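You operate a simulated robot arm through the tools that you are given. There is no shell and no other tool. Be economical: measure what you need, move in short steps, check, and stop when the job is done.

Carry out the task below with a simulated robot arm. There is one attempt and no reset: what you move stays moved.

## Task
Plug and fill the joined pipe with the green band in the trough.
Fine: lay it same way round on the saddles, both knobs to IN, yellow valve open, blue valve on till the clear tube reaches its mark, then both valves shut.
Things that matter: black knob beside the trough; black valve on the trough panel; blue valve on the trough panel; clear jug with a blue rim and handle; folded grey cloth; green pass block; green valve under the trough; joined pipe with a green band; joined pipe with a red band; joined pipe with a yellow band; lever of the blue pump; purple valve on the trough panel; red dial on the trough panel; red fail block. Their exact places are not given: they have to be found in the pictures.

It is judged by the outcome, as a careful person would: the job done as asked, and still so three seconds after it is handed in. It fails if anything else is knocked over, pushed out of place, dropped, spilled or broken.

## Robot
A 7-joint arm with a fingered hand on a trunk, on a base that drives. Base frame: it is fixed to the floor where the robot stands at the start and does not move with it; the origin is under the middle of the robot, x ahead of it, y to its left, z up. Lengths are in m, angles in degrees, forces in N, time in s.
With the tool pointing down near the work surface it reaches from about 0.26 to 0.5 m from the robot's upright axis, wherever it stands. Its first joint turns from -166.0 to 166.0 degrees. Places, roughly: black knob beside the trough [0.4, -0.4, 0.9]; black valve on the trough panel [0.7, -0.2, 1]; blue valve on the trough panel [0.7, 0.1, 1]; green valve under the trough [0.2, -0.2, 0.6]; joined pipe with a red band (34x6x6 cm) [0.4, 1.1, 0.4]; lever of the blue pump [0.6, -0.6, 1]; purple valve on the trough panel [0.7, -0.4, 1]; red dial on the trough panel [0.7, -0.3, 1.2]; saddles over the steel trough [0.4, -0.2, 0.8]; white knob beside the trough [0.4, 0.1, 0.9]; yellow valve on the trough panel [0.7, -0.1, 1]. Payload 3.4 kg.
Tool frame: the origin (TCP) lies between the finger pads and is the grasp point; the fingertips stand 0.025 m ahead of it; z points along the fingers, y is the line along which they close. Largest opening 0.088 m; the body of the gripper starts 0.029 m behind the TCP. The gripper is a hand of 3 fingers: y runs from the thumb to the fingers, the wrist lies at [-0.013, -0.106, -0.174] in the tool frame, and closing takes about 1.5 s.
Orientation is told as [roll, pitch, yaw] about the base's x, y, z axes, in that order, counted from this pose: with the fingers straight down and the wrist toward the robot, the tool's x, y and z point along [0, 1, 0], [1, 0, 0] and [0, 0, -1] of the base frame.

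## Interface
- The arm moves only by the tool play_rows. Its argument "targets" is a list of rows, each a list of 6 numbers: the shift along the tool's x, y, z in m, then the turn, a rotation vector about the tool's x, y, z in degrees. In form: [[tx, ty, tz, ax, ay, az], ...]. A call has 1 to 8 rows; each row is the pose to reach, as a shift and turn from the pose commanded when the call began, along the tool's axes at that moment. "hand" is the finger opening in m, from 0 to 0.088, set as the call begins (left out, the last holds). Each row takes 0.2 s and may step no farther than 0.05 m and 8.6 degrees from the row before; otherwise, or with a gripper value out of range, the whole call is refused. A pose out of reach is approached as far as the arm can. The call stops where the force on the tool passes 90 N (or 10 N more than at its start, if that is more) or the arm is blocked; 0.2 s more then pass. Each finger travels about 0.072 m/s and halts on what it meets, pressing with about 27 N; the grip force reading is that of the motor and also rises with nothing between the fingers. The clock runs only during rows and for 0.2 s after the last one: add rows that repeat a pose to give the fingers time. The reply holds the time, the measured pose of the TCP, the force on the tool along the base axes, the opening and the grip force, in the units named above and with some noise, with the torque about the TCP (base axes, N m) and any sound that the robot's microphone picked up, and new pictures: "views" is both (left out), scene, wrist or none.
- Cameras (640 x 400 px; columns grow to the right, rows downward): "scene" is now at [0.0102, 0.1224, 1.5064]; the picture's right is [-0.57, -0.82, 0.00], its down [-0.57, 0.39, -0.72] and it looks along [0.59, -0.41, -0.69] (base axes); focal length 286 px, centre (320, 200). "wrist" rides on the gripper at [0.058, -0.085, -0.099] in the tool frame; the picture's right is [-0.67, 0.35, -0.66], its down [-0.69, -0.63, 0.37] and it looks along [-0.29, 0.69, 0.66] (tool axes); focal length 261 px, centre (320, 200).
- lift_body(by): slides the trunk up (or, below 0, down) by that many m; the arm and the scene camera ride with it, the base frame stays. It gives what a move gives, with no picture.
- roll_base(legs): drives the robot by 1 to 6 legs, each [ahead, left, turn to the left] in m, m and degrees, along the robot's own axes; the way and the turn of a leg run together, so that a leg with both is an arc; at most 1.5 m and 180 degrees a leg. The arm and the cameras ride along, it lands a little off, and it stops where it bumps. It gives what a move gives, and a new picture of the scene camera.
- curl_fingers(index, middle, thumb_bend, thumb_turn): sets how far each is bent, from 0 (flat) to 1 (curled in); at 0.3 the hand is open as for a grip, at 0.7 the pads meet at the TCP. One left out holds its place. A second passes; each finger stops where it meets its share of the squeeze, and holds until it gets a number again. A gripper value or a shape takes the hand back. It gives what a move gives, with no picture; readings hold the bend of each and the force on the fingers (four entries, about 0 where the hand has none), thumb and palm. thumb_turn goes from beside the hand (0) to across from the fingers (1), as for a grip.
- grasp_type(shape): the hand has 3 fingers and takes this shape, open, in about a second: jaw (thumb against the fingers, like two jaws); tri (thumb and two fingers); tip (a fingertip pinch); poke (one finger out to press); point (the index stretched); flat (the hand flat); cup (the hand cupped); fist (a fist). The gripper value then closes the fingers along that shape, each until it touches; the sizes above hold for jaw. It gives what a move gives, with no picture.
- head_to(pan, tilt): turns the head with the scene camera to pan (to the left, within 155 degrees either way) and tilt (down, from -29 to 69), counted from straight ahead of the robot. It gives what a move gives, and a new picture of the scene camera.
- pixel_to_xyz(camera, pixels): for up to 12 pixels [column, row] of the newest picture of that camera ("zoom" is the newest enlarged one), the place [x, y, z] in the base frame of the surface seen there, good to about 0.003 m, but the place of the scene camera against the robot may be out by one fixed shift of up to 0.012 m in any direction. The clock stands still meanwhile.
- inspect(camera, box): a new picture of the part [left, top, right, bottom] of that camera's present view, enlarged. The clock stands still meanwhile.
- close_job(): hands the job in; it is judged then, once.

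Work in short steps. Measure before you move; look again where a grasp or a placing could have gone wrong, and mend it. You have 80 turns and 260 pictures in all, those below and enlarged ones among them. Open the gripper and draw the arm clear of the work before you hand the job in, unless the task says otherwise; then end with one line.

The tools are called after "Call:" as a command line: name --pt "numbers of a row" for each row, then --argument value for the rest, lists and objects as JSON in quotes. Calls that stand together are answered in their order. play_rows: Moves the arm, as the interface text tells. Its arguments: {"type":"object","properties":{"targets":{"type":"array","items":{"type":"array","items":{"type":"number"}}},"hand":{"type":"number"},"views":{"type":"string","enum":["both","scene","wrist","none"]}},"required":["targets"]} The other tools are called the same way: lift_body (by) slides the trunk up or down; grasp_type (shape) gives the hand a shape; curl_fingers (index, middle, thumb_bend, thumb_turn) moves the fingers one by one; roll_base (legs) drives the base; head_to (pan, tilt) turns the head that bears the scene camera; pixel_to_xyz (camera, pixels) gives the place of the surface under pixels of a picture; inspect (camera, box) takes an enlarged picture of a part of a camera's view; close_job () hands the job in.

At the start:

```text
time: 0.0
position: [0.4002, -0.0477, 1.2547]
tool_rot: [0.0, 0.0, 0.0]
wrist_force: [0.2, 0.2, -1.2]
wrist_torque: [-0.05, -0.01, 0.0]
width: 0.0875
grip_force: 0.0
shape: jaw
bend: [0.3, 0.3, 0.3, 0.98]
finger forces: [0.0, 0.1, 0.1, 0.1, 0.1, 0.1]
trunk travel left (down, up): [-0.525, 0.065]
robot x, y, heading: [-0.001, -0.0009, -0.2]
head pan, tilt: [-34.8, 43.6]
```

scene: 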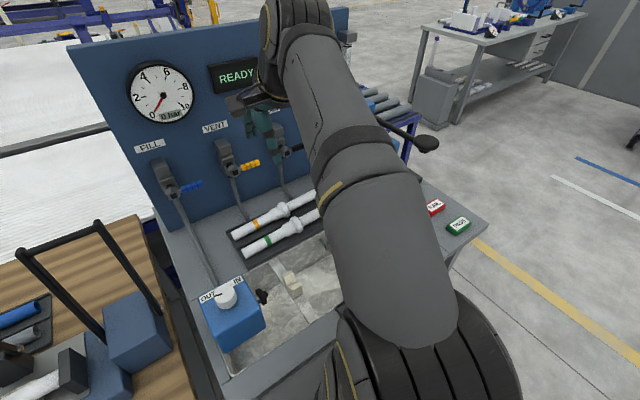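
wrist: 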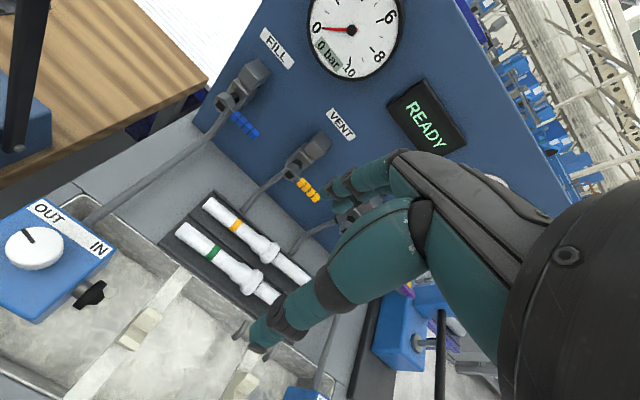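

The scene picture shows the green-banded pipe at about (280,235) behind the trough, and the white OUT/IN knob at (228,297). I enlarge both views to see details.

Call:
inspect --camera "wrist" --box '[0, 160, 360, 400]'

Call:
inspect --camera "scene" --box '[120, 40, 360, 360]'

Call:
head_to --pan -70 --tilt 45

```text
1.67 times, centred on (180, 280) of wrist
```

zoom: 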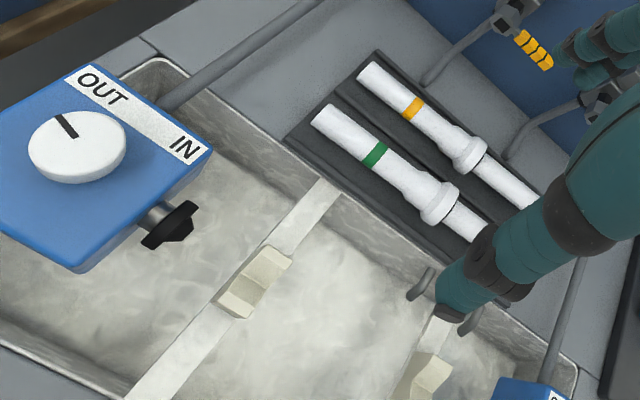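

```text
1.25 times, centred on (240, 200) of scene
```

zoom: 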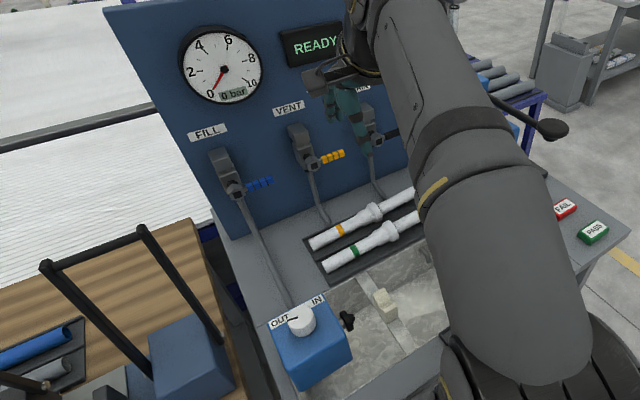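

```text
time: 1.0
position: [0.4008, -0.0459, 1.255]
tool_rot: [0.0, 0.0, 0.0]
wrist_force: [-0.7, -0.3, 0.3]
wrist_torque: [-0.03, 0.02, -0.01]
width: 0.0877
grip_force: 0.2
shape: jaw
bend: [0.3, 0.3, 0.3, 0.98]
finger forces: [0.0, 0.0, 0.0, 0.0, 0.0, 0.1]
trunk travel left (down, up): [-0.525, 0.065]
robot x, y, heading: [0.0007, -0.0028, -0.1]
head pan, tilt: [-70.0, 45.0]
```

scene: 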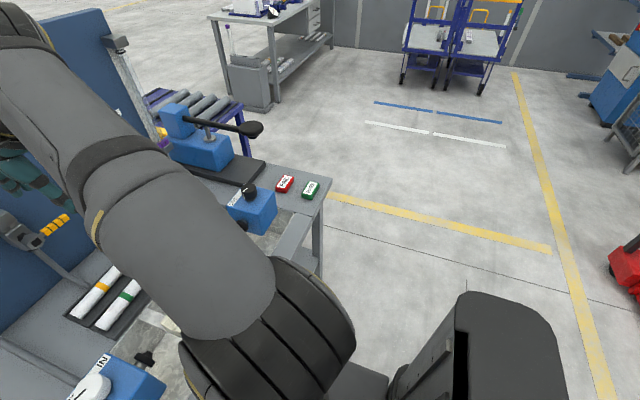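

I set the head back to look at the trough from the current place, so the pipe and saddles can be measured.

Call:
head_to --pan -20 --tilt 55

Call:
pixel_to_xyz --camera "wrist" --pixels '[[179, 228], [211, 250], [245, 274], [254, 281], [272, 294], [207, 206], [235, 225], [133, 332], [147, 318], [240, 383], [33, 248], [92, 293]]'

```text
time: 2.2
position: [0.4015, -0.046, 1.2552]
tool_rot: [0.0, -0.1, 0.0]
wrist_force: [0.1, -0.5, 0.3]
wrist_torque: [-0.01, -0.04, 0.01]
width: 0.0876
grip_force: 0.1
shape: jaw
bend: [0.3, 0.3, 0.3, 0.98]
finger forces: [0.1, 0.0, 0.0, 0.1, 0.0, 0.0]
trunk travel left (down, up): [-0.525, 0.065]
robot x, y, heading: [0.0017, 0.0021, -0.0]
head pan, tilt: [-20.0, 55.0]
```

scene: 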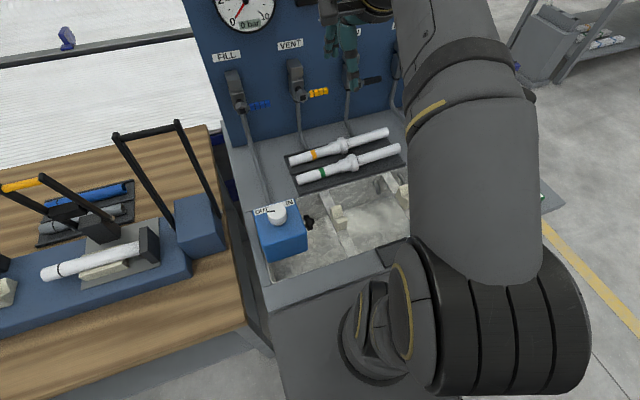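

```text
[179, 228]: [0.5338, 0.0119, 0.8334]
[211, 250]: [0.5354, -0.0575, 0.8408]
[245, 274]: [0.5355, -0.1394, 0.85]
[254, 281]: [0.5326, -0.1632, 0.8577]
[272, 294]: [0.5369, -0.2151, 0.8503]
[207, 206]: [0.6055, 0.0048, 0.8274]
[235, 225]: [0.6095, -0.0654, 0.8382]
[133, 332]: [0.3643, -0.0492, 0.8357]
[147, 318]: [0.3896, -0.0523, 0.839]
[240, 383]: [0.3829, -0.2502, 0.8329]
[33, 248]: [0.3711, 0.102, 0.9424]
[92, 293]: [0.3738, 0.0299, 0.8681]
```

The pipe lies along y at x≈0.535, z≈0.845, and the saddles are at x≈0.377, y≈-0.05 and -0.25. I measure the cabinet's front edge and other parts before driving.

Call:
pixel_to_xyz --camera "scene" --pixels '[[272, 305], [350, 285], [300, 180], [398, 149], [347, 163], [277, 212], [310, 221], [263, 105], [318, 92], [337, 213], [404, 190], [340, 330]]'

Call:
inspect --camera "scene" --box '[200, 120, 440, 320]'

```text
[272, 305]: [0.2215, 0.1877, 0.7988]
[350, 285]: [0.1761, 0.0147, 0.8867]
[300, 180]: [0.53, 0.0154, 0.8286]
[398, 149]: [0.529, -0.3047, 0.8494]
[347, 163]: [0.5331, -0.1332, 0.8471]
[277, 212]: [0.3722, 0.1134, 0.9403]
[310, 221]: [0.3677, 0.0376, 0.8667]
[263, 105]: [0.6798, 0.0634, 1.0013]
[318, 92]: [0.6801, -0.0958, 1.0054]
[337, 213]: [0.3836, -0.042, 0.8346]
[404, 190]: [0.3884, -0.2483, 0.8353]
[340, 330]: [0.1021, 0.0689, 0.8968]
```

```text
2.00 times, centred on (320, 220) of scene
```

zoom: 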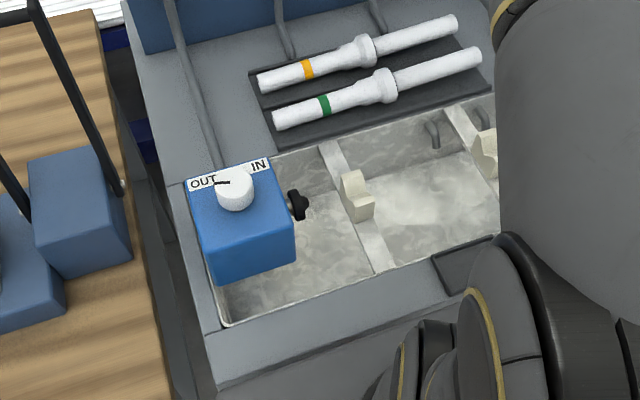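

The cabinet front edge is near x≈0.2. I drive sideways to the right to face the middle of the pipe, and look down.

Call:
roll_base --legs '[[0, -0.14, 0]]'

Call:
head_to --pan 0 --tilt 69

```text
time: 3.5
position: [0.4009, -0.1893, 1.2547]
tool_rot: [0.0, 0.0, -0.1]
wrist_force: [-0.4, -0.1, -0.3]
wrist_torque: [0.0, 0.0, 0.03]
width: 0.0878
grip_force: 0.0
shape: jaw
bend: [0.3, 0.3, 0.3, 0.98]
finger forces: [0.1, 0.0, 0.0, 0.0, 0.0, 0.0]
trunk travel left (down, up): [-0.525, 0.065]
robot x, y, heading: [-0.0009, -0.1416, 0.2]
head pan, tilt: [-20.0, 55.0]
```

scene: 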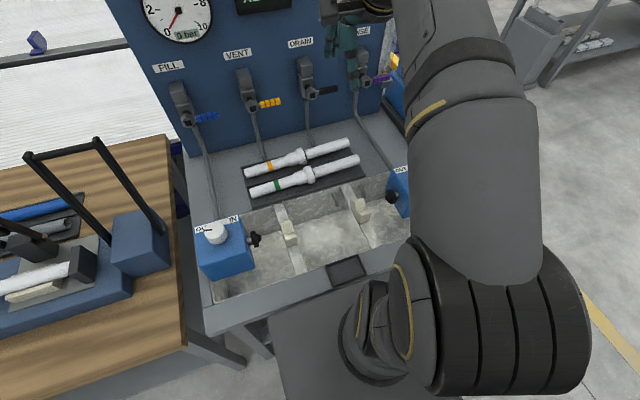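

```text
time: 4.3
position: [0.4002, -0.1869, 1.2536]
tool_rot: [0.0, -0.1, 0.0]
wrist_force: [0.1, 0.2, 0.0]
wrist_torque: [0.0, -0.01, 0.01]
width: 0.0876
grip_force: 0.1
shape: jaw
bend: [0.3, 0.3, 0.3, 0.98]
finger forces: [0.0, 0.0, 0.0, 0.0, 0.1, 0.1]
trunk travel left (down, up): [-0.525, 0.065]
robot x, y, heading: [-0.0001, -0.1392, 0.0]
head pan, tilt: [0.0, 68.8]
```

scene: 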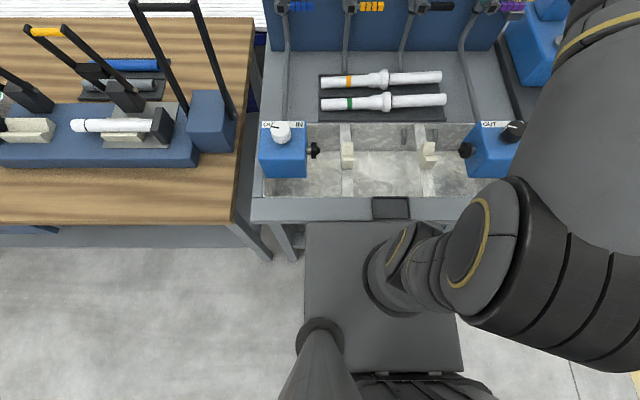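

A good unobstructed view: green pipe (320,103)-(446,100), plugs at (315,150) and (465,150), saddles at (348,155) and (428,153). I enlarge and measure.

Call:
inspect --camera "scene" --box '[240, 50, 560, 250]'

Call:
pixel_to_xyz --camera "scene" --pixels '[[323, 103], [443, 100], [349, 102], [386, 101], [410, 100], [315, 150], [465, 151], [347, 160], [429, 158], [282, 126], [514, 126], [390, 207]]'

```text
2.00 times, centred on (400, 150) of scene
```

zoom: 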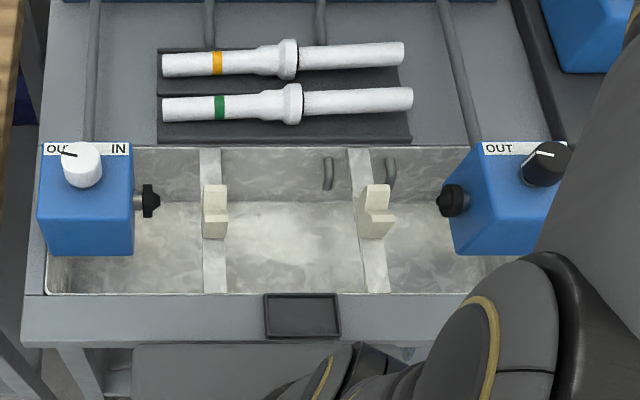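

```text
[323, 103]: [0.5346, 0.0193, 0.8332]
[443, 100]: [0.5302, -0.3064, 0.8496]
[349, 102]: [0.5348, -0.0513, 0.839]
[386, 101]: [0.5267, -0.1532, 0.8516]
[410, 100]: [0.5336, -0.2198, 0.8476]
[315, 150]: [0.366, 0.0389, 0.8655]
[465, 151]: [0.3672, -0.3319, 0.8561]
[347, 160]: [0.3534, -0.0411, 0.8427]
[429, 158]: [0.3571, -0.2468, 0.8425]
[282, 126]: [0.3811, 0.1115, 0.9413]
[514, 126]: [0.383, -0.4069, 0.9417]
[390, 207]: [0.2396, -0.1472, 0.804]
```

The gap between the plug tips (~0.343 m) just fits the 0.34 m pipe, which needs to move almost straight toward me. I check the robot parts near the table edge before lowering or driving forward.

Call:
pixel_to_xyz --camera "scene" --pixels '[[310, 235], [330, 300], [385, 280], [400, 240], [430, 265], [480, 190], [475, 240], [420, 225], [320, 330], [285, 240], [450, 330], [345, 222]]'

Call:
inspect --camera "scene" --box '[240, 200, 560, 400]'

```text
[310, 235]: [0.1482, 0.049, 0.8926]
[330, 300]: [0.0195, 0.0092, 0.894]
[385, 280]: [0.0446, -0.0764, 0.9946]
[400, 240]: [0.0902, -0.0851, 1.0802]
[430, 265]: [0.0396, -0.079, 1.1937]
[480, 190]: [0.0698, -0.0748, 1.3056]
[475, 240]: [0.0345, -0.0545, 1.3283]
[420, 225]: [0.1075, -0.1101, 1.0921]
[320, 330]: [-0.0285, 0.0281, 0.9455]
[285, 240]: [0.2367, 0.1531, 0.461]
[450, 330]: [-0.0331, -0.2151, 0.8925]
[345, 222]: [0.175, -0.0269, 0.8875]
```

```text
2.00 times, centred on (400, 300) of scene
```

zoom: 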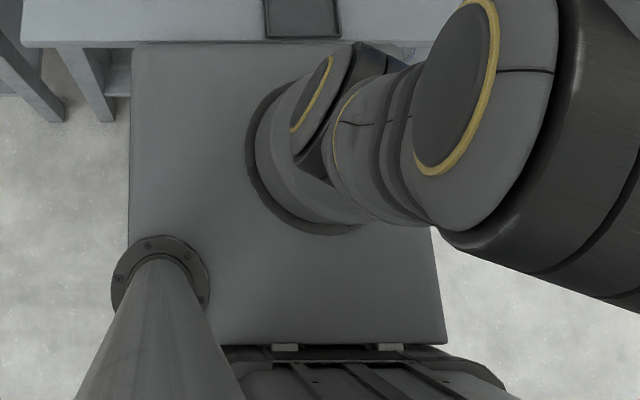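

The top plate of the robot is at z≈0.89, x up to ≈0.18, so I stay put and test whether the arm reaches x≈0.53. I move over the pipe right of its flange, stopping at z≈1.05.

Call:
play_rows --pt "-0.003 0.025 0.04 0 0 0" --pt "-0.006 0.05 0.08 0 0 0" --pt "-0.01 0.075 0.12 0 0 0" --pt "-0.013 0.1 0.16 0 0 0" --pt "-0.015 0.133 0.19 0 0 0" --pt "-0.015 0.133 0.204 0 0 0" --pt "-0.015 0.133 0.204 0 0 0" --hand 0.088

```text
time: 6.0
position: [0.5333, -0.2033, 1.0496]
tool_rot: [0.1, 0.1, -0.1]
wrist_force: [-0.2, 0.2, 0.0]
wrist_torque: [0.01, 0.01, -0.01]
width: 0.088
grip_force: 0.1
shape: jaw
bend: [0.3, 0.3, 0.3, 0.98]
finger forces: [0.0, 0.1, 0.0, 0.1, 0.1, 0.0]
trunk travel left (down, up): [-0.525, 0.065]
robot x, y, heading: [-0.0008, -0.1387, 0.2]
head pan, tilt: [0.0, 68.8]
```

scene: 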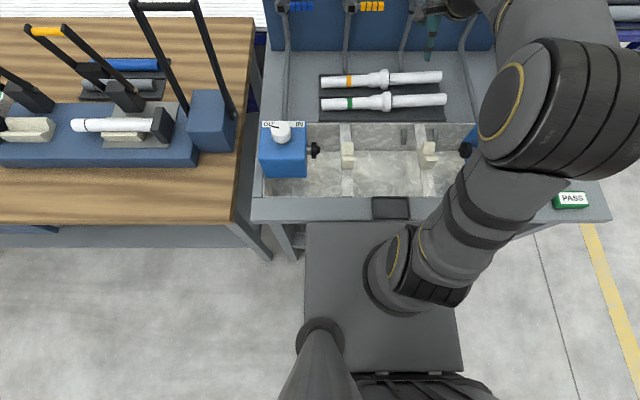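
wrist: 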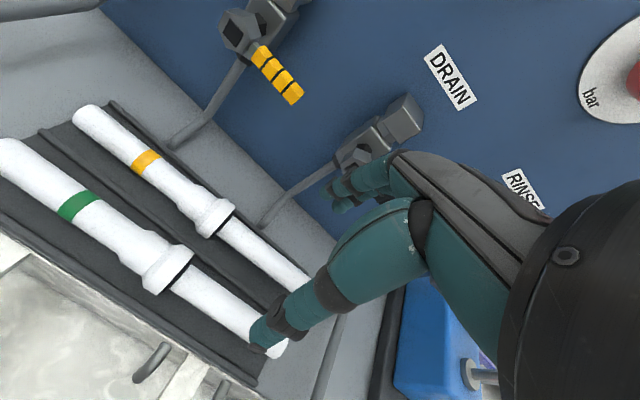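

The arm reaches x=0.533. I measure the pipe and the mat with the wrist camera, which is free of the scene camera's shift.

Call:
pixel_to_xyz --camera "wrist" --pixels '[[8, 158], [78, 206], [120, 238], [170, 270], [200, 291], [225, 310], [245, 326], [170, 252], [250, 252], [240, 340], [180, 275], [155, 290]]'

Call:
inspect --camera "wrist" --box '[0, 100, 360, 400]'

```text
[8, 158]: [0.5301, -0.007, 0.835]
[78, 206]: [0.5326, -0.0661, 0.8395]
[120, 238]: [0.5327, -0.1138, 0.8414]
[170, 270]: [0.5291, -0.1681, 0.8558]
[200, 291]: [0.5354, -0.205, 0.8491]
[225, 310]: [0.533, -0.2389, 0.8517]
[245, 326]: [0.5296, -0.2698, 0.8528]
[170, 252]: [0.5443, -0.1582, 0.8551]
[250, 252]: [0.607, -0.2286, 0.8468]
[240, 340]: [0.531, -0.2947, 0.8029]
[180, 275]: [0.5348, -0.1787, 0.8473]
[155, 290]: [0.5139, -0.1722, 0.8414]
```

```text
1.33 times, centred on (180, 250) of wrist
```

zoom: 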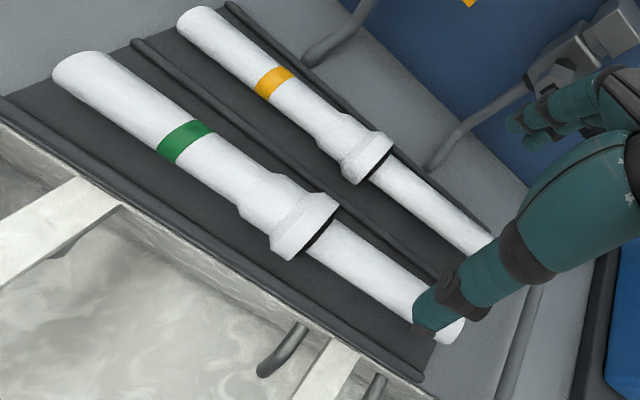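

Pipe axis x≈0.532, top z≈0.850 at y=-0.205, mat at z≈0.803. I narrow the opening to 0.055 (to clear the yellow pipe) and descend to z≈0.90 to check.

Call:
play_rows --pt "-0.002 -0.001 0.0 0 0 0" --pt "-0.002 -0.001 0.03 0 0 0" --pt "-0.002 -0.001 0.07 0 0 0" --pt "-0.002 -0.001 0.11 0 0 0" --pt "-0.002 -0.001 0.15 0 0 0" --pt "-0.002 -0.001 0.15 0 0 0" --hand 0.056

Call:
inspect --camera "wrist" --box '[100, 150, 420, 400]'

```text
time: 7.3
position: [0.5342, -0.2063, 0.9012]
tool_rot: [0.0, 0.1, 0.0]
wrist_force: [-0.3, -0.5, -0.9]
wrist_torque: [-0.03, -0.02, -0.03]
width: 0.0566
grip_force: 0.1
shape: jaw
bend: [0.28, 0.39, 0.62, 1.0]
finger forces: [0.0, 0.1, 0.0, 0.1, 0.0, 0.1]
trunk travel left (down, up): [-0.525, 0.065]
robot x, y, heading: [-0.0027, -0.142, -0.2]
head pan, tilt: [0.0, 68.8]
```

scene: 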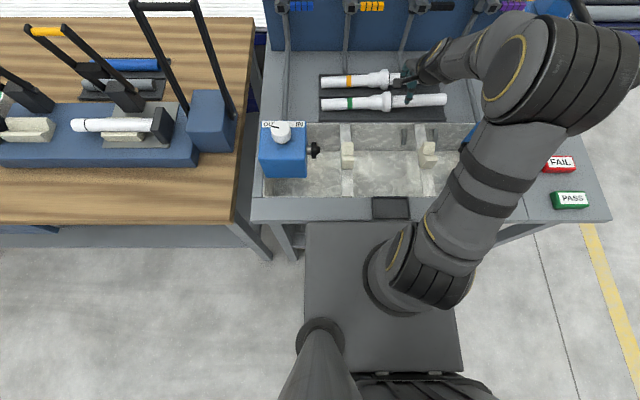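
wrist: 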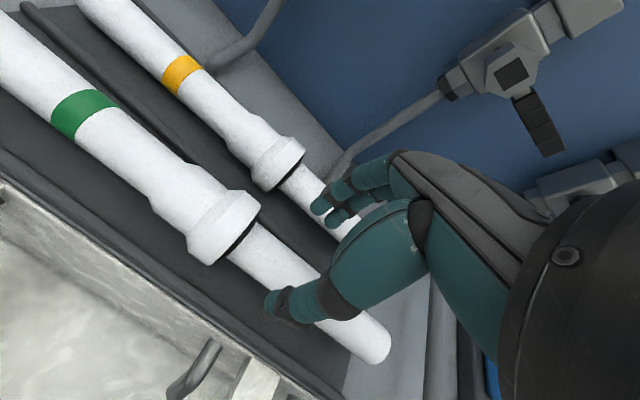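

```text
1.60 times, centred on (260, 275) of wrist
```

zoom: 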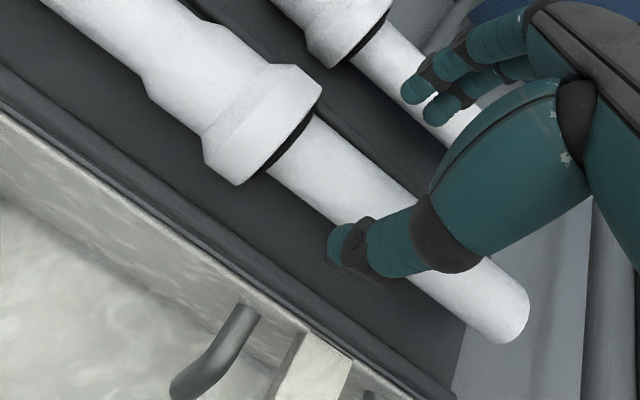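

The thumb is on the near side and the fingers over the gap between pipes. I descend to z≈0.846.

Call:
play_rows --pt "0 -0.001 0.02 0 0 0" --pt "0 -0.001 0.04 0 0 0" --pt "0 -0.001 0.056 0 0 0" --pt "0 -0.001 0.056 0 0 0"

Call:
inspect --camera "wrist" --box '[160, 150, 480, 400]'

```text
time: 8.3
position: [0.5319, -0.2048, 0.8449]
tool_rot: [0.0, 0.0, -0.1]
wrist_force: [0.1, -0.8, -0.6]
wrist_torque: [0.0, 0.02, 0.02]
width: 0.0561
grip_force: 0.1
shape: jaw
bend: [0.28, 0.39, 0.62, 1.0]
finger forces: [0.0, 0.0, 0.0, 0.0, 0.1, 0.0]
trunk travel left (down, up): [-0.525, 0.065]
robot x, y, heading: [0.0013, -0.1396, -0.2]
head pan, tilt: [0.0, 68.8]
```

scene: 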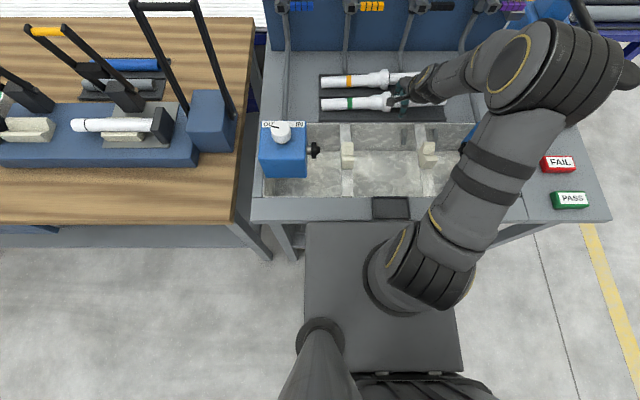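
wrist: 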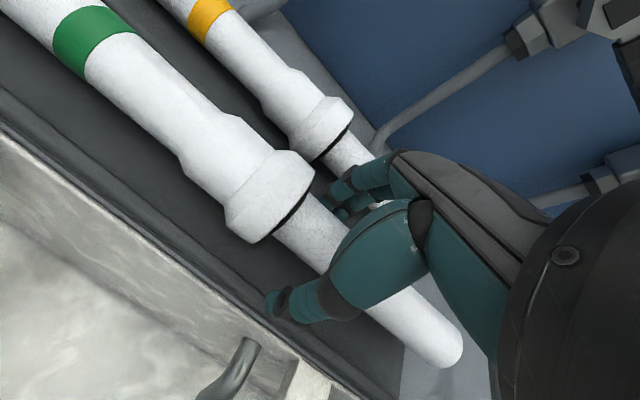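

```text
1.60 times, centred on (320, 275) of wrist
```

zoom: 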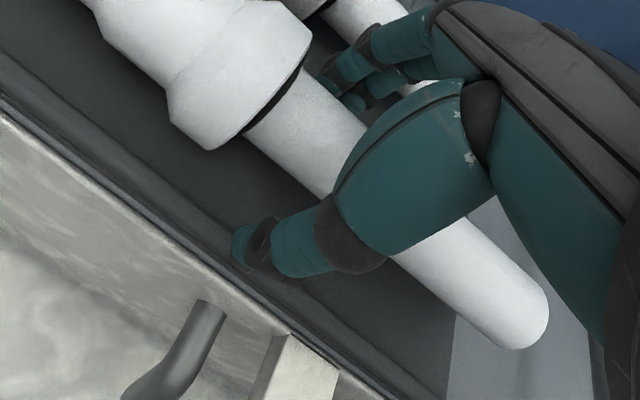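

The pipe sits between thumb and fingers. I close on it, then lift a little to check the hold.

Call:
play_rows --pt "0 0 0 0 0 0" --pt "0 0 0 0 0 0" --pt "0 0 0 0 0 0" --pt "0 0 0 0 0 0" --pt "0 0 0 0 0 0" --pt "0 0 0 0 0 0" --pt "0 0 0 0 0 0" --hand 0.0 --views "none"

Call:
play_rows --pt "0 0 -0.01 0 0 0" --pt "0 0 -0.025 0 0 0" --pt "0 0 -0.04 0 0 0" --pt "0 0 -0.04 0 0 0"

```text
time: 9.9
position: [0.5326, -0.2039, 0.8451]
tool_rot: [0.0, 0.0, 0.1]
wrist_force: [-0.3, -0.5, -0.9]
wrist_torque: [0.02, 0.01, 0.01]
width: 0.0232
grip_force: 27.2
shape: jaw
bend: [0.74, 0.57, 0.76, 1.0]
finger forces: [14.5, 7.1, 0.0, 0.0, 20.1, 0.0]
trunk travel left (down, up): [-0.525, 0.065]
robot x, y, heading: [0.0019, -0.1422, 0.1]
head pan, tilt: [0.0, 68.8]
```

```text
time: 10.9
position: [0.5302, -0.2039, 0.8852]
tool_rot: [0.1, 0.0, -0.1]
wrist_force: [0.8, 0.0, -1.7]
wrist_torque: [-0.01, -0.02, -0.02]
width: 0.0181
grip_force: 27.8
shape: jaw
bend: [0.76, 0.74, 0.85, 1.0]
finger forces: [7.7, 0.0, 0.0, 0.0, 6.4, 0.1]
trunk travel left (down, up): [-0.525, 0.065]
robot x, y, heading: [0.0008, -0.1392, 0.1]
head pan, tilt: [0.0, 68.8]
```

scene: 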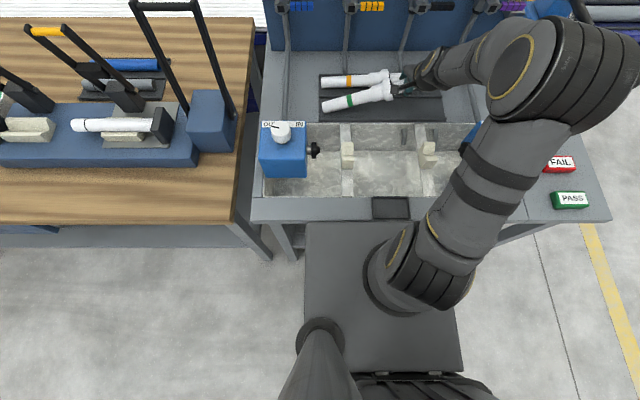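
wrist: 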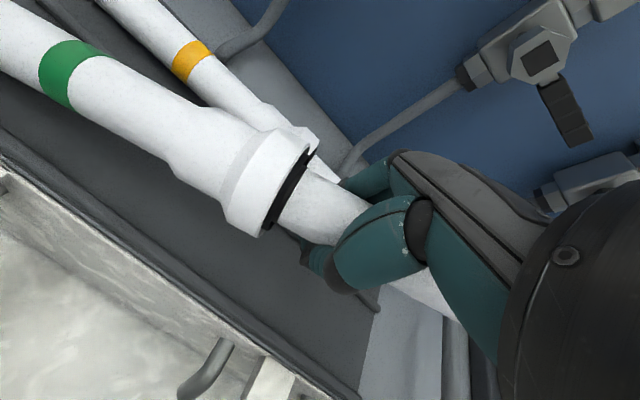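

The pipe slipped in the grip (only the index and thumb touch, pipe yawed), so the grip was too high. I lower it back and open.

Call:
play_rows --pt "0 0 0.015 0 0 0" --pt "0 0 0.03 0 0 0" --pt "0 0 0.038 0 0 0" --pt "0 0 0.038 0 0 0"

Call:
inspect --camera "scene" --box '[300, 50, 460, 150]'

```text
time: 11.9
position: [0.532, -0.2057, 0.8454]
tool_rot: [0.1, 0.0, 0.0]
wrist_force: [0.0, -0.7, -1.4]
wrist_torque: [0.04, -0.05, -0.02]
width: 0.0176
grip_force: 26.9
shape: jaw
bend: [0.76, 0.74, 0.85, 1.0]
finger forces: [6.4, 0.1, 0.0, 0.0, 5.6, 0.0]
trunk travel left (down, up): [-0.525, 0.065]
robot x, y, heading: [-0.0025, -0.1431, 0.0]
head pan, tilt: [0.0, 68.8]
```

scene: 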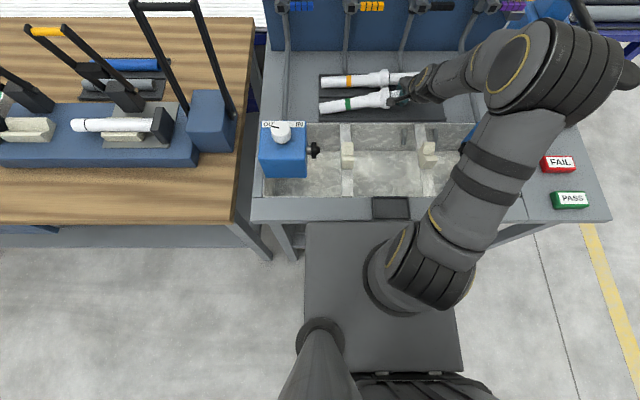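
wrist: 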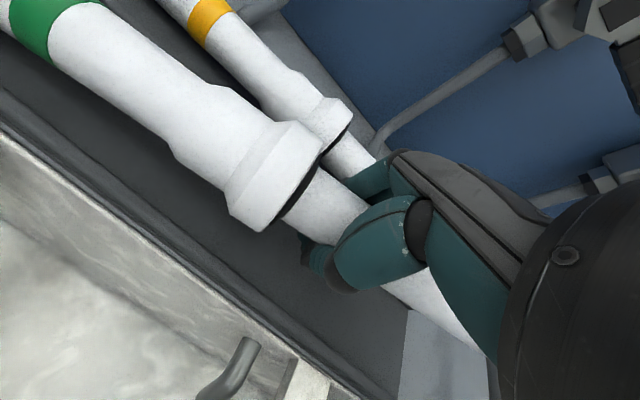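

```text
4.00 times, centred on (380, 100) of scene
```

zoom: 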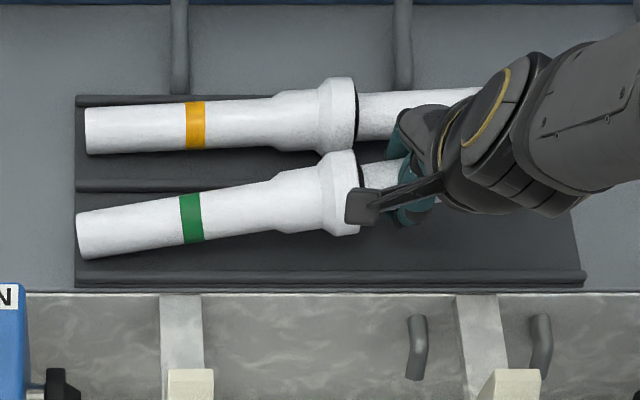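

Now opening to 0.056 in place, then a look at how the pipe rests.

Call:
play_rows --pt "0 0 0 0 0 0" --pt "0 0 0 0 0 0" --pt "0 0 0 0 0 0" --pt "0 0 0 0 0 0" --pt "0 0 0 0 0 0" --hand 0.056 --views "wrist"

Call:
inspect --camera "scene" --box '[300, 50, 460, 150]'

Call:
inspect --camera "wrist" --box '[160, 100, 500, 400]'

```text
time: 13.2
position: [0.5307, -0.2046, 0.8459]
tool_rot: [-0.1, 0.0, 0.0]
wrist_force: [-0.1, 0.3, 0.3]
wrist_torque: [0.03, 0.0, 0.0]
width: 0.0554
grip_force: 0.1
shape: jaw
bend: [0.28, 0.39, 0.63, 1.0]
finger forces: [0.0, 0.0, 0.0, 0.0, 0.0, 0.1]
trunk travel left (down, up): [-0.525, 0.065]
robot x, y, heading: [-0.0003, -0.1407, 0.1]
head pan, tilt: [0.0, 68.8]
```

wrist: 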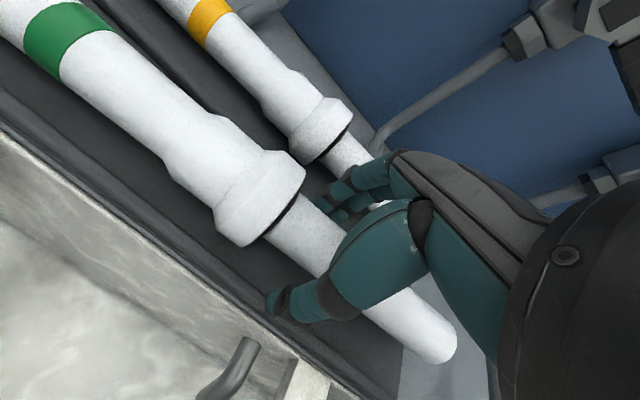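

```text
4.00 times, centred on (380, 100) of scene
```

zoom: 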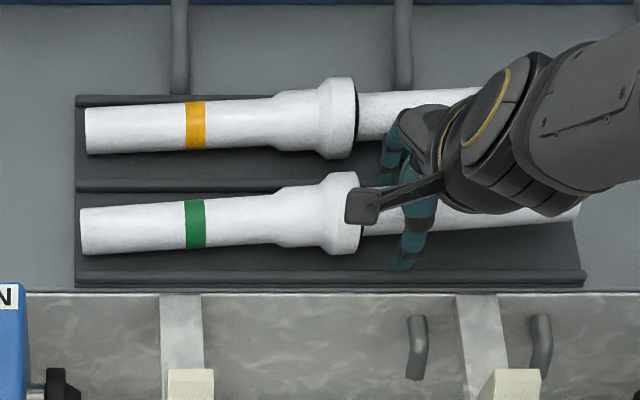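

```text
1.33 times, centred on (330, 250) of wrist
```

zoom: 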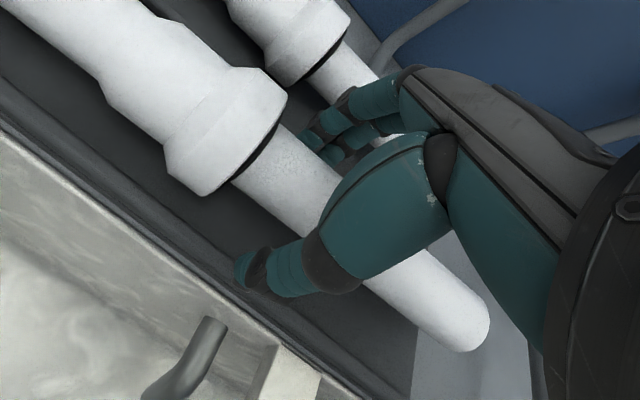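

The pipe settled back near its place. Its centre of mass is likely nearer the collar's body, so I rise and shift left to regrip on that body just left of the flange.

Call:
play_rows --pt "0 0 -0.04 0 0 0" --pt "0 0 -0.08 0 0 0" --pt "0.035 0.001 -0.09 0 0 0" --pt "0.073 0.001 -0.09 0 0 0" --pt "0.073 0.001 -0.09 0 0 0" --hand 0.064 --views "wrist"

Call:
inspect --camera "wrist" --box '[100, 100, 500, 400]'

Call:
inspect --camera "scene" --box '[300, 50, 460, 150]'

```text
time: 14.3
position: [0.5312, -0.1316, 0.9362]
tool_rot: [0.0, 0.0, -0.1]
wrist_force: [-0.4, 0.3, -0.2]
wrist_torque: [0.0, -0.04, 0.0]
width: 0.0639
grip_force: 0.1
shape: jaw
bend: [0.27, 0.36, 0.56, 0.99]
finger forces: [0.0, 0.1, 0.1, 0.1, 0.1, 0.0]
trunk travel left (down, up): [-0.525, 0.065]
robot x, y, heading: [-0.0035, -0.1418, 0.3]
head pan, tilt: [0.0, 68.8]
```

wrist: 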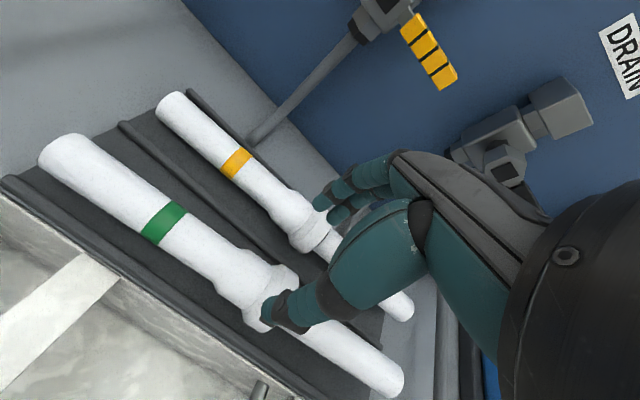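

```text
1.33 times, centred on (300, 250) of wrist
```

zoom: 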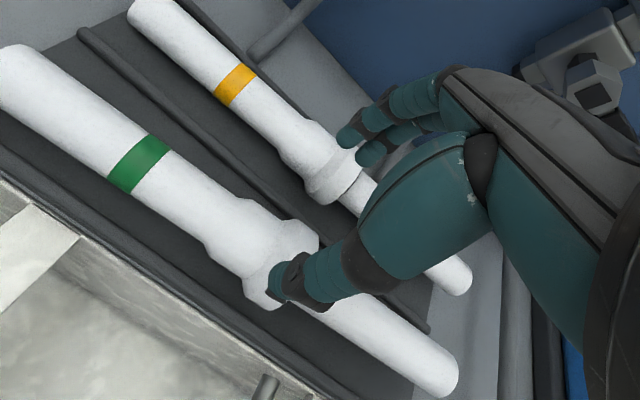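

```text
4.00 times, centred on (380, 100) of scene
```

zoom: 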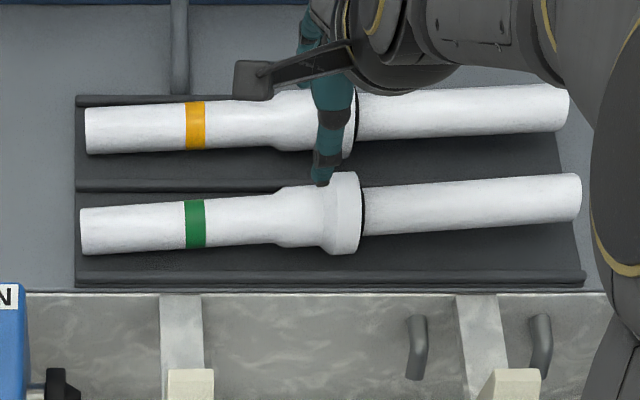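

I measure the pipe as it lies now.

Call:
pixel_to_xyz --camera "wrist" --pixels '[[62, 152], [110, 185], [165, 222], [200, 245], [225, 262], [245, 278], [262, 283], [330, 338], [380, 375], [225, 240], [240, 300], [320, 240]]'

Call:
pixel_to_xyz --camera "scene" --pixels '[[322, 107], [349, 106], [372, 105], [386, 103], [410, 101], [442, 99]]'

```text
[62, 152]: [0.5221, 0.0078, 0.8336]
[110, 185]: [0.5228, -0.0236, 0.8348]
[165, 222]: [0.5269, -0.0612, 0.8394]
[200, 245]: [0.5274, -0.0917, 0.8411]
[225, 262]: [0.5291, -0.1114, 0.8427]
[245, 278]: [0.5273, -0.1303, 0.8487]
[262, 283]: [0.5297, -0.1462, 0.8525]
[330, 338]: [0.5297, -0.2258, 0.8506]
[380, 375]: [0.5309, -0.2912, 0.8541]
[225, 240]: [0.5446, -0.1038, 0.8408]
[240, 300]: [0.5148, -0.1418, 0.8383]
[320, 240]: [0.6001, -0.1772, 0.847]
```

```text
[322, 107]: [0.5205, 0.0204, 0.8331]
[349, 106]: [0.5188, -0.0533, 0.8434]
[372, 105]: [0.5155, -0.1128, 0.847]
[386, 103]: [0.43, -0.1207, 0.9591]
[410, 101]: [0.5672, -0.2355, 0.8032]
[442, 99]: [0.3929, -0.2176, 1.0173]
```

The collar's body is at y≈-0.11..-0.145, x≈0.528, top z≈0.847. I descend there to z≈0.832.

Call:
play_rows --pt "0.004 -0.004 0.03 0 0 0" --pt "0.004 -0.004 0.06 0 0 0" --pt "0.004 -0.004 0.085 0 0 0" --pt "0.004 -0.004 0.104 0 0 0" --pt "0.004 -0.004 0.104 0 0 0" --views "wrist"

Call:
inspect --camera "wrist" --box '[150, 100, 500, 400]'

Call:
inspect --camera "scene" --box '[300, 50, 460, 150]'

```text
time: 15.6
position: [0.53, -0.127, 0.8324]
tool_rot: [-0.1, 0.0, 0.1]
wrist_force: [-0.2, 0.1, 0.4]
wrist_torque: [-0.01, 0.03, 0.0]
width: 0.0637
grip_force: 0.1
shape: jaw
bend: [0.27, 0.36, 0.56, 0.99]
finger forces: [0.1, 0.0, 0.1, 0.0, 0.4, 0.0]
trunk travel left (down, up): [-0.525, 0.065]
robot x, y, heading: [0.0033, -0.1406, -0.0]
head pan, tilt: [0.0, 68.8]
```

wrist: 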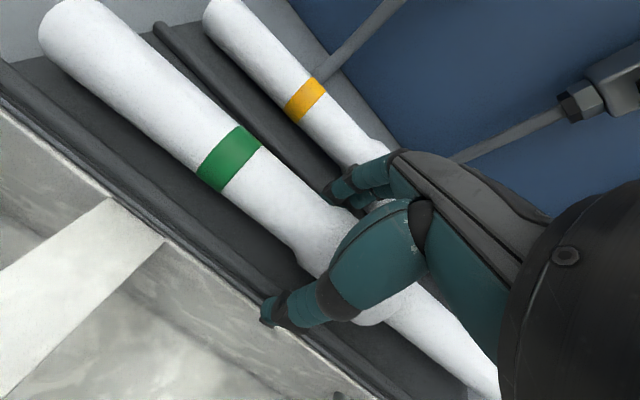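

```text
1.33 times, centred on (325, 250) of wrist
```

zoom: 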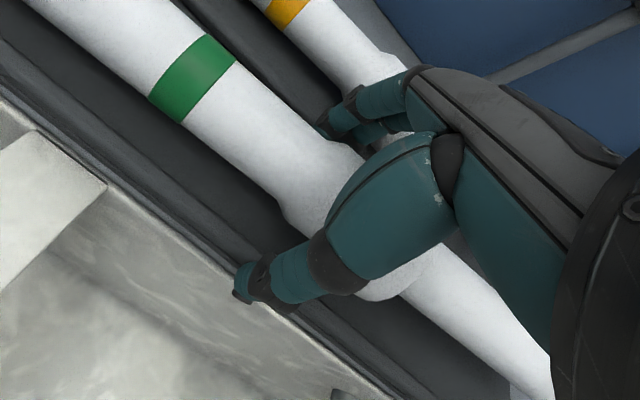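

```text
4.00 times, centred on (380, 100) of scene
```

zoom: 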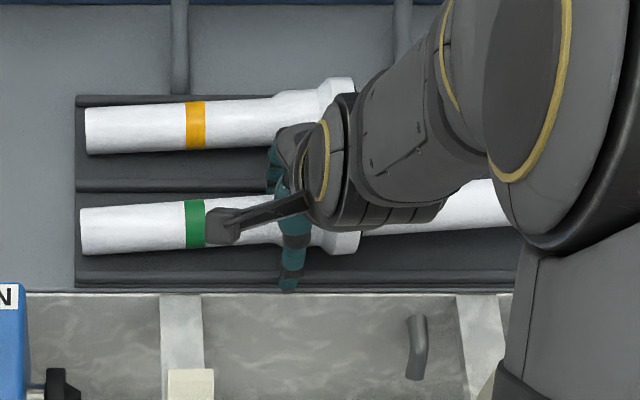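

Thumb and fingers straddle the collar's body without contact. I close and wait.

Call:
play_rows --pt "0 0 0 0 0 0" --pt "0 0 0 0 0 0" --pt "0 0 0 0 0 0" --pt "0 0 0 0 0 0" --pt "0 0 0 0 0 0" --pt "0 0 0 0 0 0" --pt "0 0 0 0 0 0" --hand 0.0 --views "none"

Call:
inspect --camera "wrist" --box '[150, 100, 500, 400]'

```text
time: 17.1
position: [0.5262, -0.1275, 0.8348]
tool_rot: [-0.1, 0.0, -0.1]
wrist_force: [-19.1, 0.5, 12.8]
wrist_torque: [0.02, 0.81, -0.09]
width: 0.0227
grip_force: 26.9
shape: jaw
bend: [0.7, 0.72, 0.71, 1.0]
finger forces: [9.7, 3.3, 0.0, 0.0, 46.3, 0.0]
trunk travel left (down, up): [-0.525, 0.065]
robot x, y, heading: [0.0011, -0.1367, -0.0]
head pan, tilt: [0.0, 68.8]
```

```text
1.33 times, centred on (325, 250) of wrist
```

zoom: 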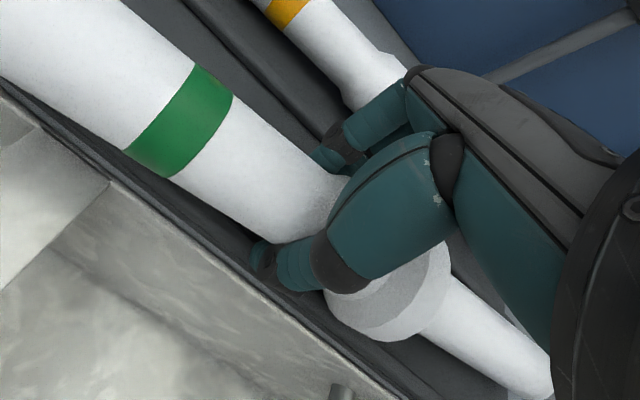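

The thumb seems to press on the mat's ridge (−19 N in x, +13 N in z). I look at the scene before deciding.

Call:
inspect --camera "scene" --box '[300, 50, 460, 150]'

Call:
pixel_to_xyz --camera "wrist" --pixels '[[160, 120], [246, 190], [300, 225], [350, 265], [370, 280], [420, 290], [262, 225], [310, 200], [150, 190], [200, 225]]'

```text
4.00 times, centred on (380, 100) of scene
```

zoom: 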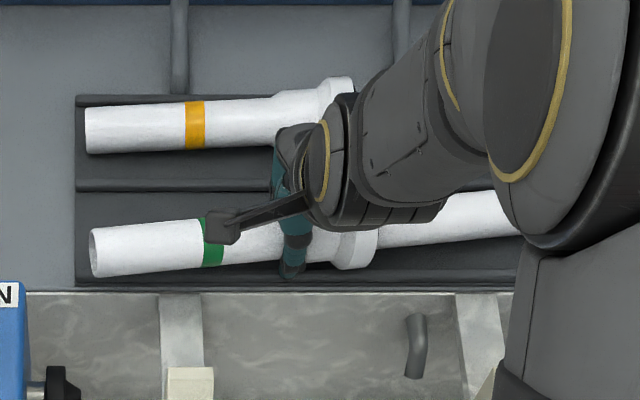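

```text
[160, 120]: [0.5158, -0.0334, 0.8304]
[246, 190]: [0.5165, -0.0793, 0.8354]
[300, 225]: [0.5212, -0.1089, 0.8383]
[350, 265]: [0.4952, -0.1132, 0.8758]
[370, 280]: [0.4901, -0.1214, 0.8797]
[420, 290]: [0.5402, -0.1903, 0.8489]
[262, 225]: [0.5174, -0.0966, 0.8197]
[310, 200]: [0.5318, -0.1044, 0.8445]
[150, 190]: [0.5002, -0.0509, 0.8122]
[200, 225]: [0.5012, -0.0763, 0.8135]
```

The pipe's left end seems raised and slid ~7 mm right. I rise by 8 mm only, to free the thumb from the ridge, and read the forces.

Call:
play_rows --pt "0 0 -0.004 0 0 0" --pt "0 0 -0.008 0 0 0" --pt "0 0 -0.008 0 0 0" --pt "0 0 -0.008 0 0 0" --views "wrist"

Call:
inspect --camera "scene" --box '[300, 50, 460, 150]'

Call:
inspect --camera "wrist" --box '[150, 100, 500, 400]'

```text
time: 18.1
position: [0.5292, -0.1269, 0.8418]
tool_rot: [0.0, -0.1, 0.0]
wrist_force: [0.4, -0.1, -2.2]
wrist_torque: [0.05, 0.0, 0.02]
width: 0.0191
grip_force: 26.6
shape: jaw
bend: [0.7, 0.71, 0.77, 1.0]
finger forces: [16.5, 4.8, 0.0, 0.0, 22.8, 0.0]
trunk travel left (down, up): [-0.525, 0.065]
robot x, y, heading: [-0.0017, -0.1416, -0.3]
head pan, tilt: [0.0, 68.8]
```

wrist: 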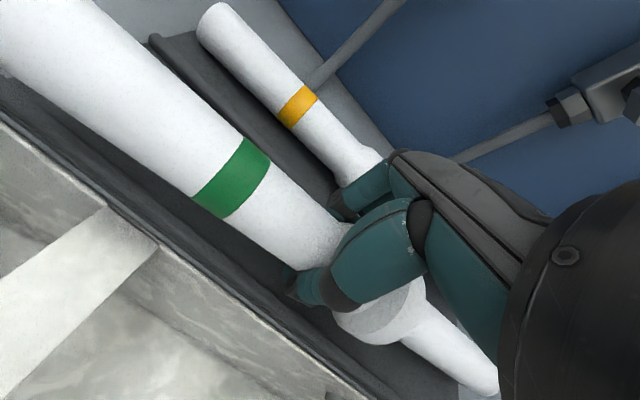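

```text
4.00 times, centred on (380, 100) of scene
```

zoom: 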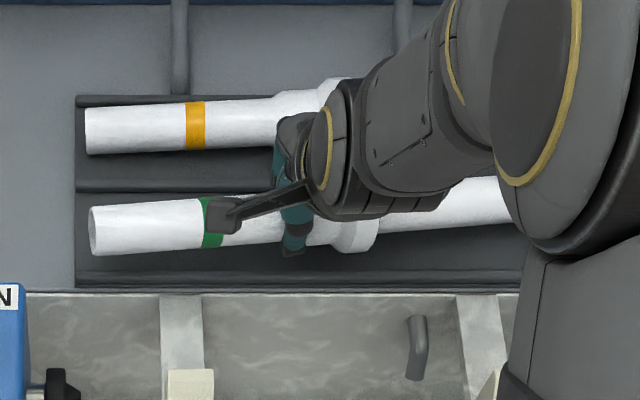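

```text
1.33 times, centred on (325, 250) of wrist
```

zoom: 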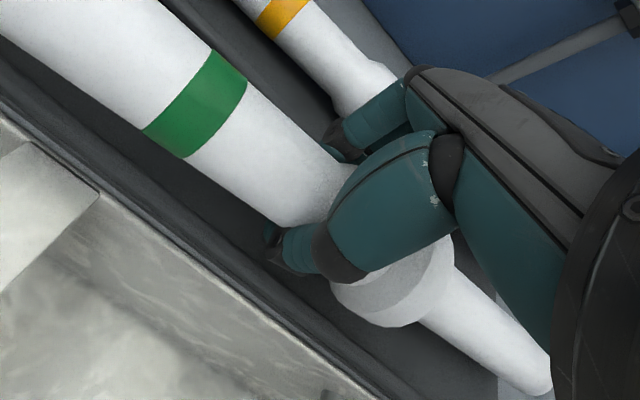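

The hold is now firmer (index 16.5, middle 4.8, thumb 22.8 N, ~2 N weight). I lift 5 cm.

Call:
play_rows --pt "0 0 -0.015 0 0 0" --pt "0 0 -0.03 0 0 0" --pt "0 0 -0.05 0 0 0" --pt "0 0 -0.05 0 0 0"

Call:
inspect --camera "scene" --box '[300, 50, 460, 150]'

```text
time: 19.1
position: [0.5301, -0.1267, 0.8909]
tool_rot: [0.0, 0.0, -0.1]
wrist_force: [0.0, 0.5, -2.8]
wrist_torque: [0.04, -0.02, 0.01]
width: 0.0195
grip_force: 26.6
shape: jaw
bend: [0.7, 0.71, 0.77, 1.0]
finger forces: [16.5, 4.7, 0.0, 0.0, 22.9, 0.1]
trunk travel left (down, up): [-0.525, 0.065]
robot x, y, heading: [-0.0026, -0.1414, 0.2]
head pan, tilt: [0.0, 68.8]
```

scene: 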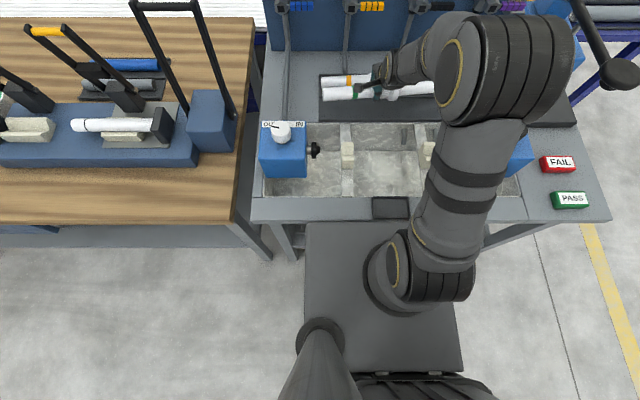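
wrist: 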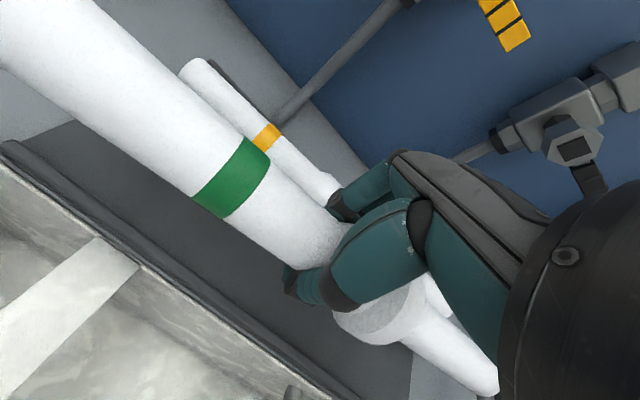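

```text
4.00 times, centred on (380, 100) of scene
```

zoom: 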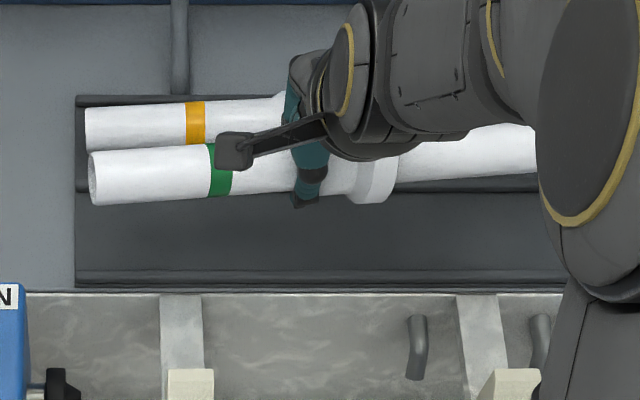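

Lifted and held. I measure its axis from both cameras.

Call:
pixel_to_xyz --camera "wrist" --pixels '[[60, 55], [100, 85], [150, 122], [200, 155], [240, 185], [280, 212], [400, 310], [430, 335], [465, 365], [425, 300], [55, 70], [370, 320]]'

Call:
pixel_to_xyz --camera "zoom" --pixels '[[100, 175], [150, 172], [200, 170], [280, 165], [375, 175], [420, 158], [470, 152], [520, 147], [96, 152], [96, 200]]'

```text
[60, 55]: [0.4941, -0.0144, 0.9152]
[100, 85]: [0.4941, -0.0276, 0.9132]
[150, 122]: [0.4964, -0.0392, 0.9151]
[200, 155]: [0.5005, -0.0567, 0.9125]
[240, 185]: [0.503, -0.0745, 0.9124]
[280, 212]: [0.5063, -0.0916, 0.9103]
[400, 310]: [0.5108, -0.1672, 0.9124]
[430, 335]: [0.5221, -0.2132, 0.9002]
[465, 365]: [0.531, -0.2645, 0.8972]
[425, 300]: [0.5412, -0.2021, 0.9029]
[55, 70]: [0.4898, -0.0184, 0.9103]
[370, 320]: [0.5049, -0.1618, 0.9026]
```

```text
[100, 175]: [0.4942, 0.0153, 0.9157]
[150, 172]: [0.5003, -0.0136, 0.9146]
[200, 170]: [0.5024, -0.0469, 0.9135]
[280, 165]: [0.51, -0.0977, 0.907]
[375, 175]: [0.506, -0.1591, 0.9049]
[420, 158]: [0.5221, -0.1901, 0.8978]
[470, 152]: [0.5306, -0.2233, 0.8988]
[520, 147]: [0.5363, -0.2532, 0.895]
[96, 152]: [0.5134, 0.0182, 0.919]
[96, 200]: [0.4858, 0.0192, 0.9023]
```

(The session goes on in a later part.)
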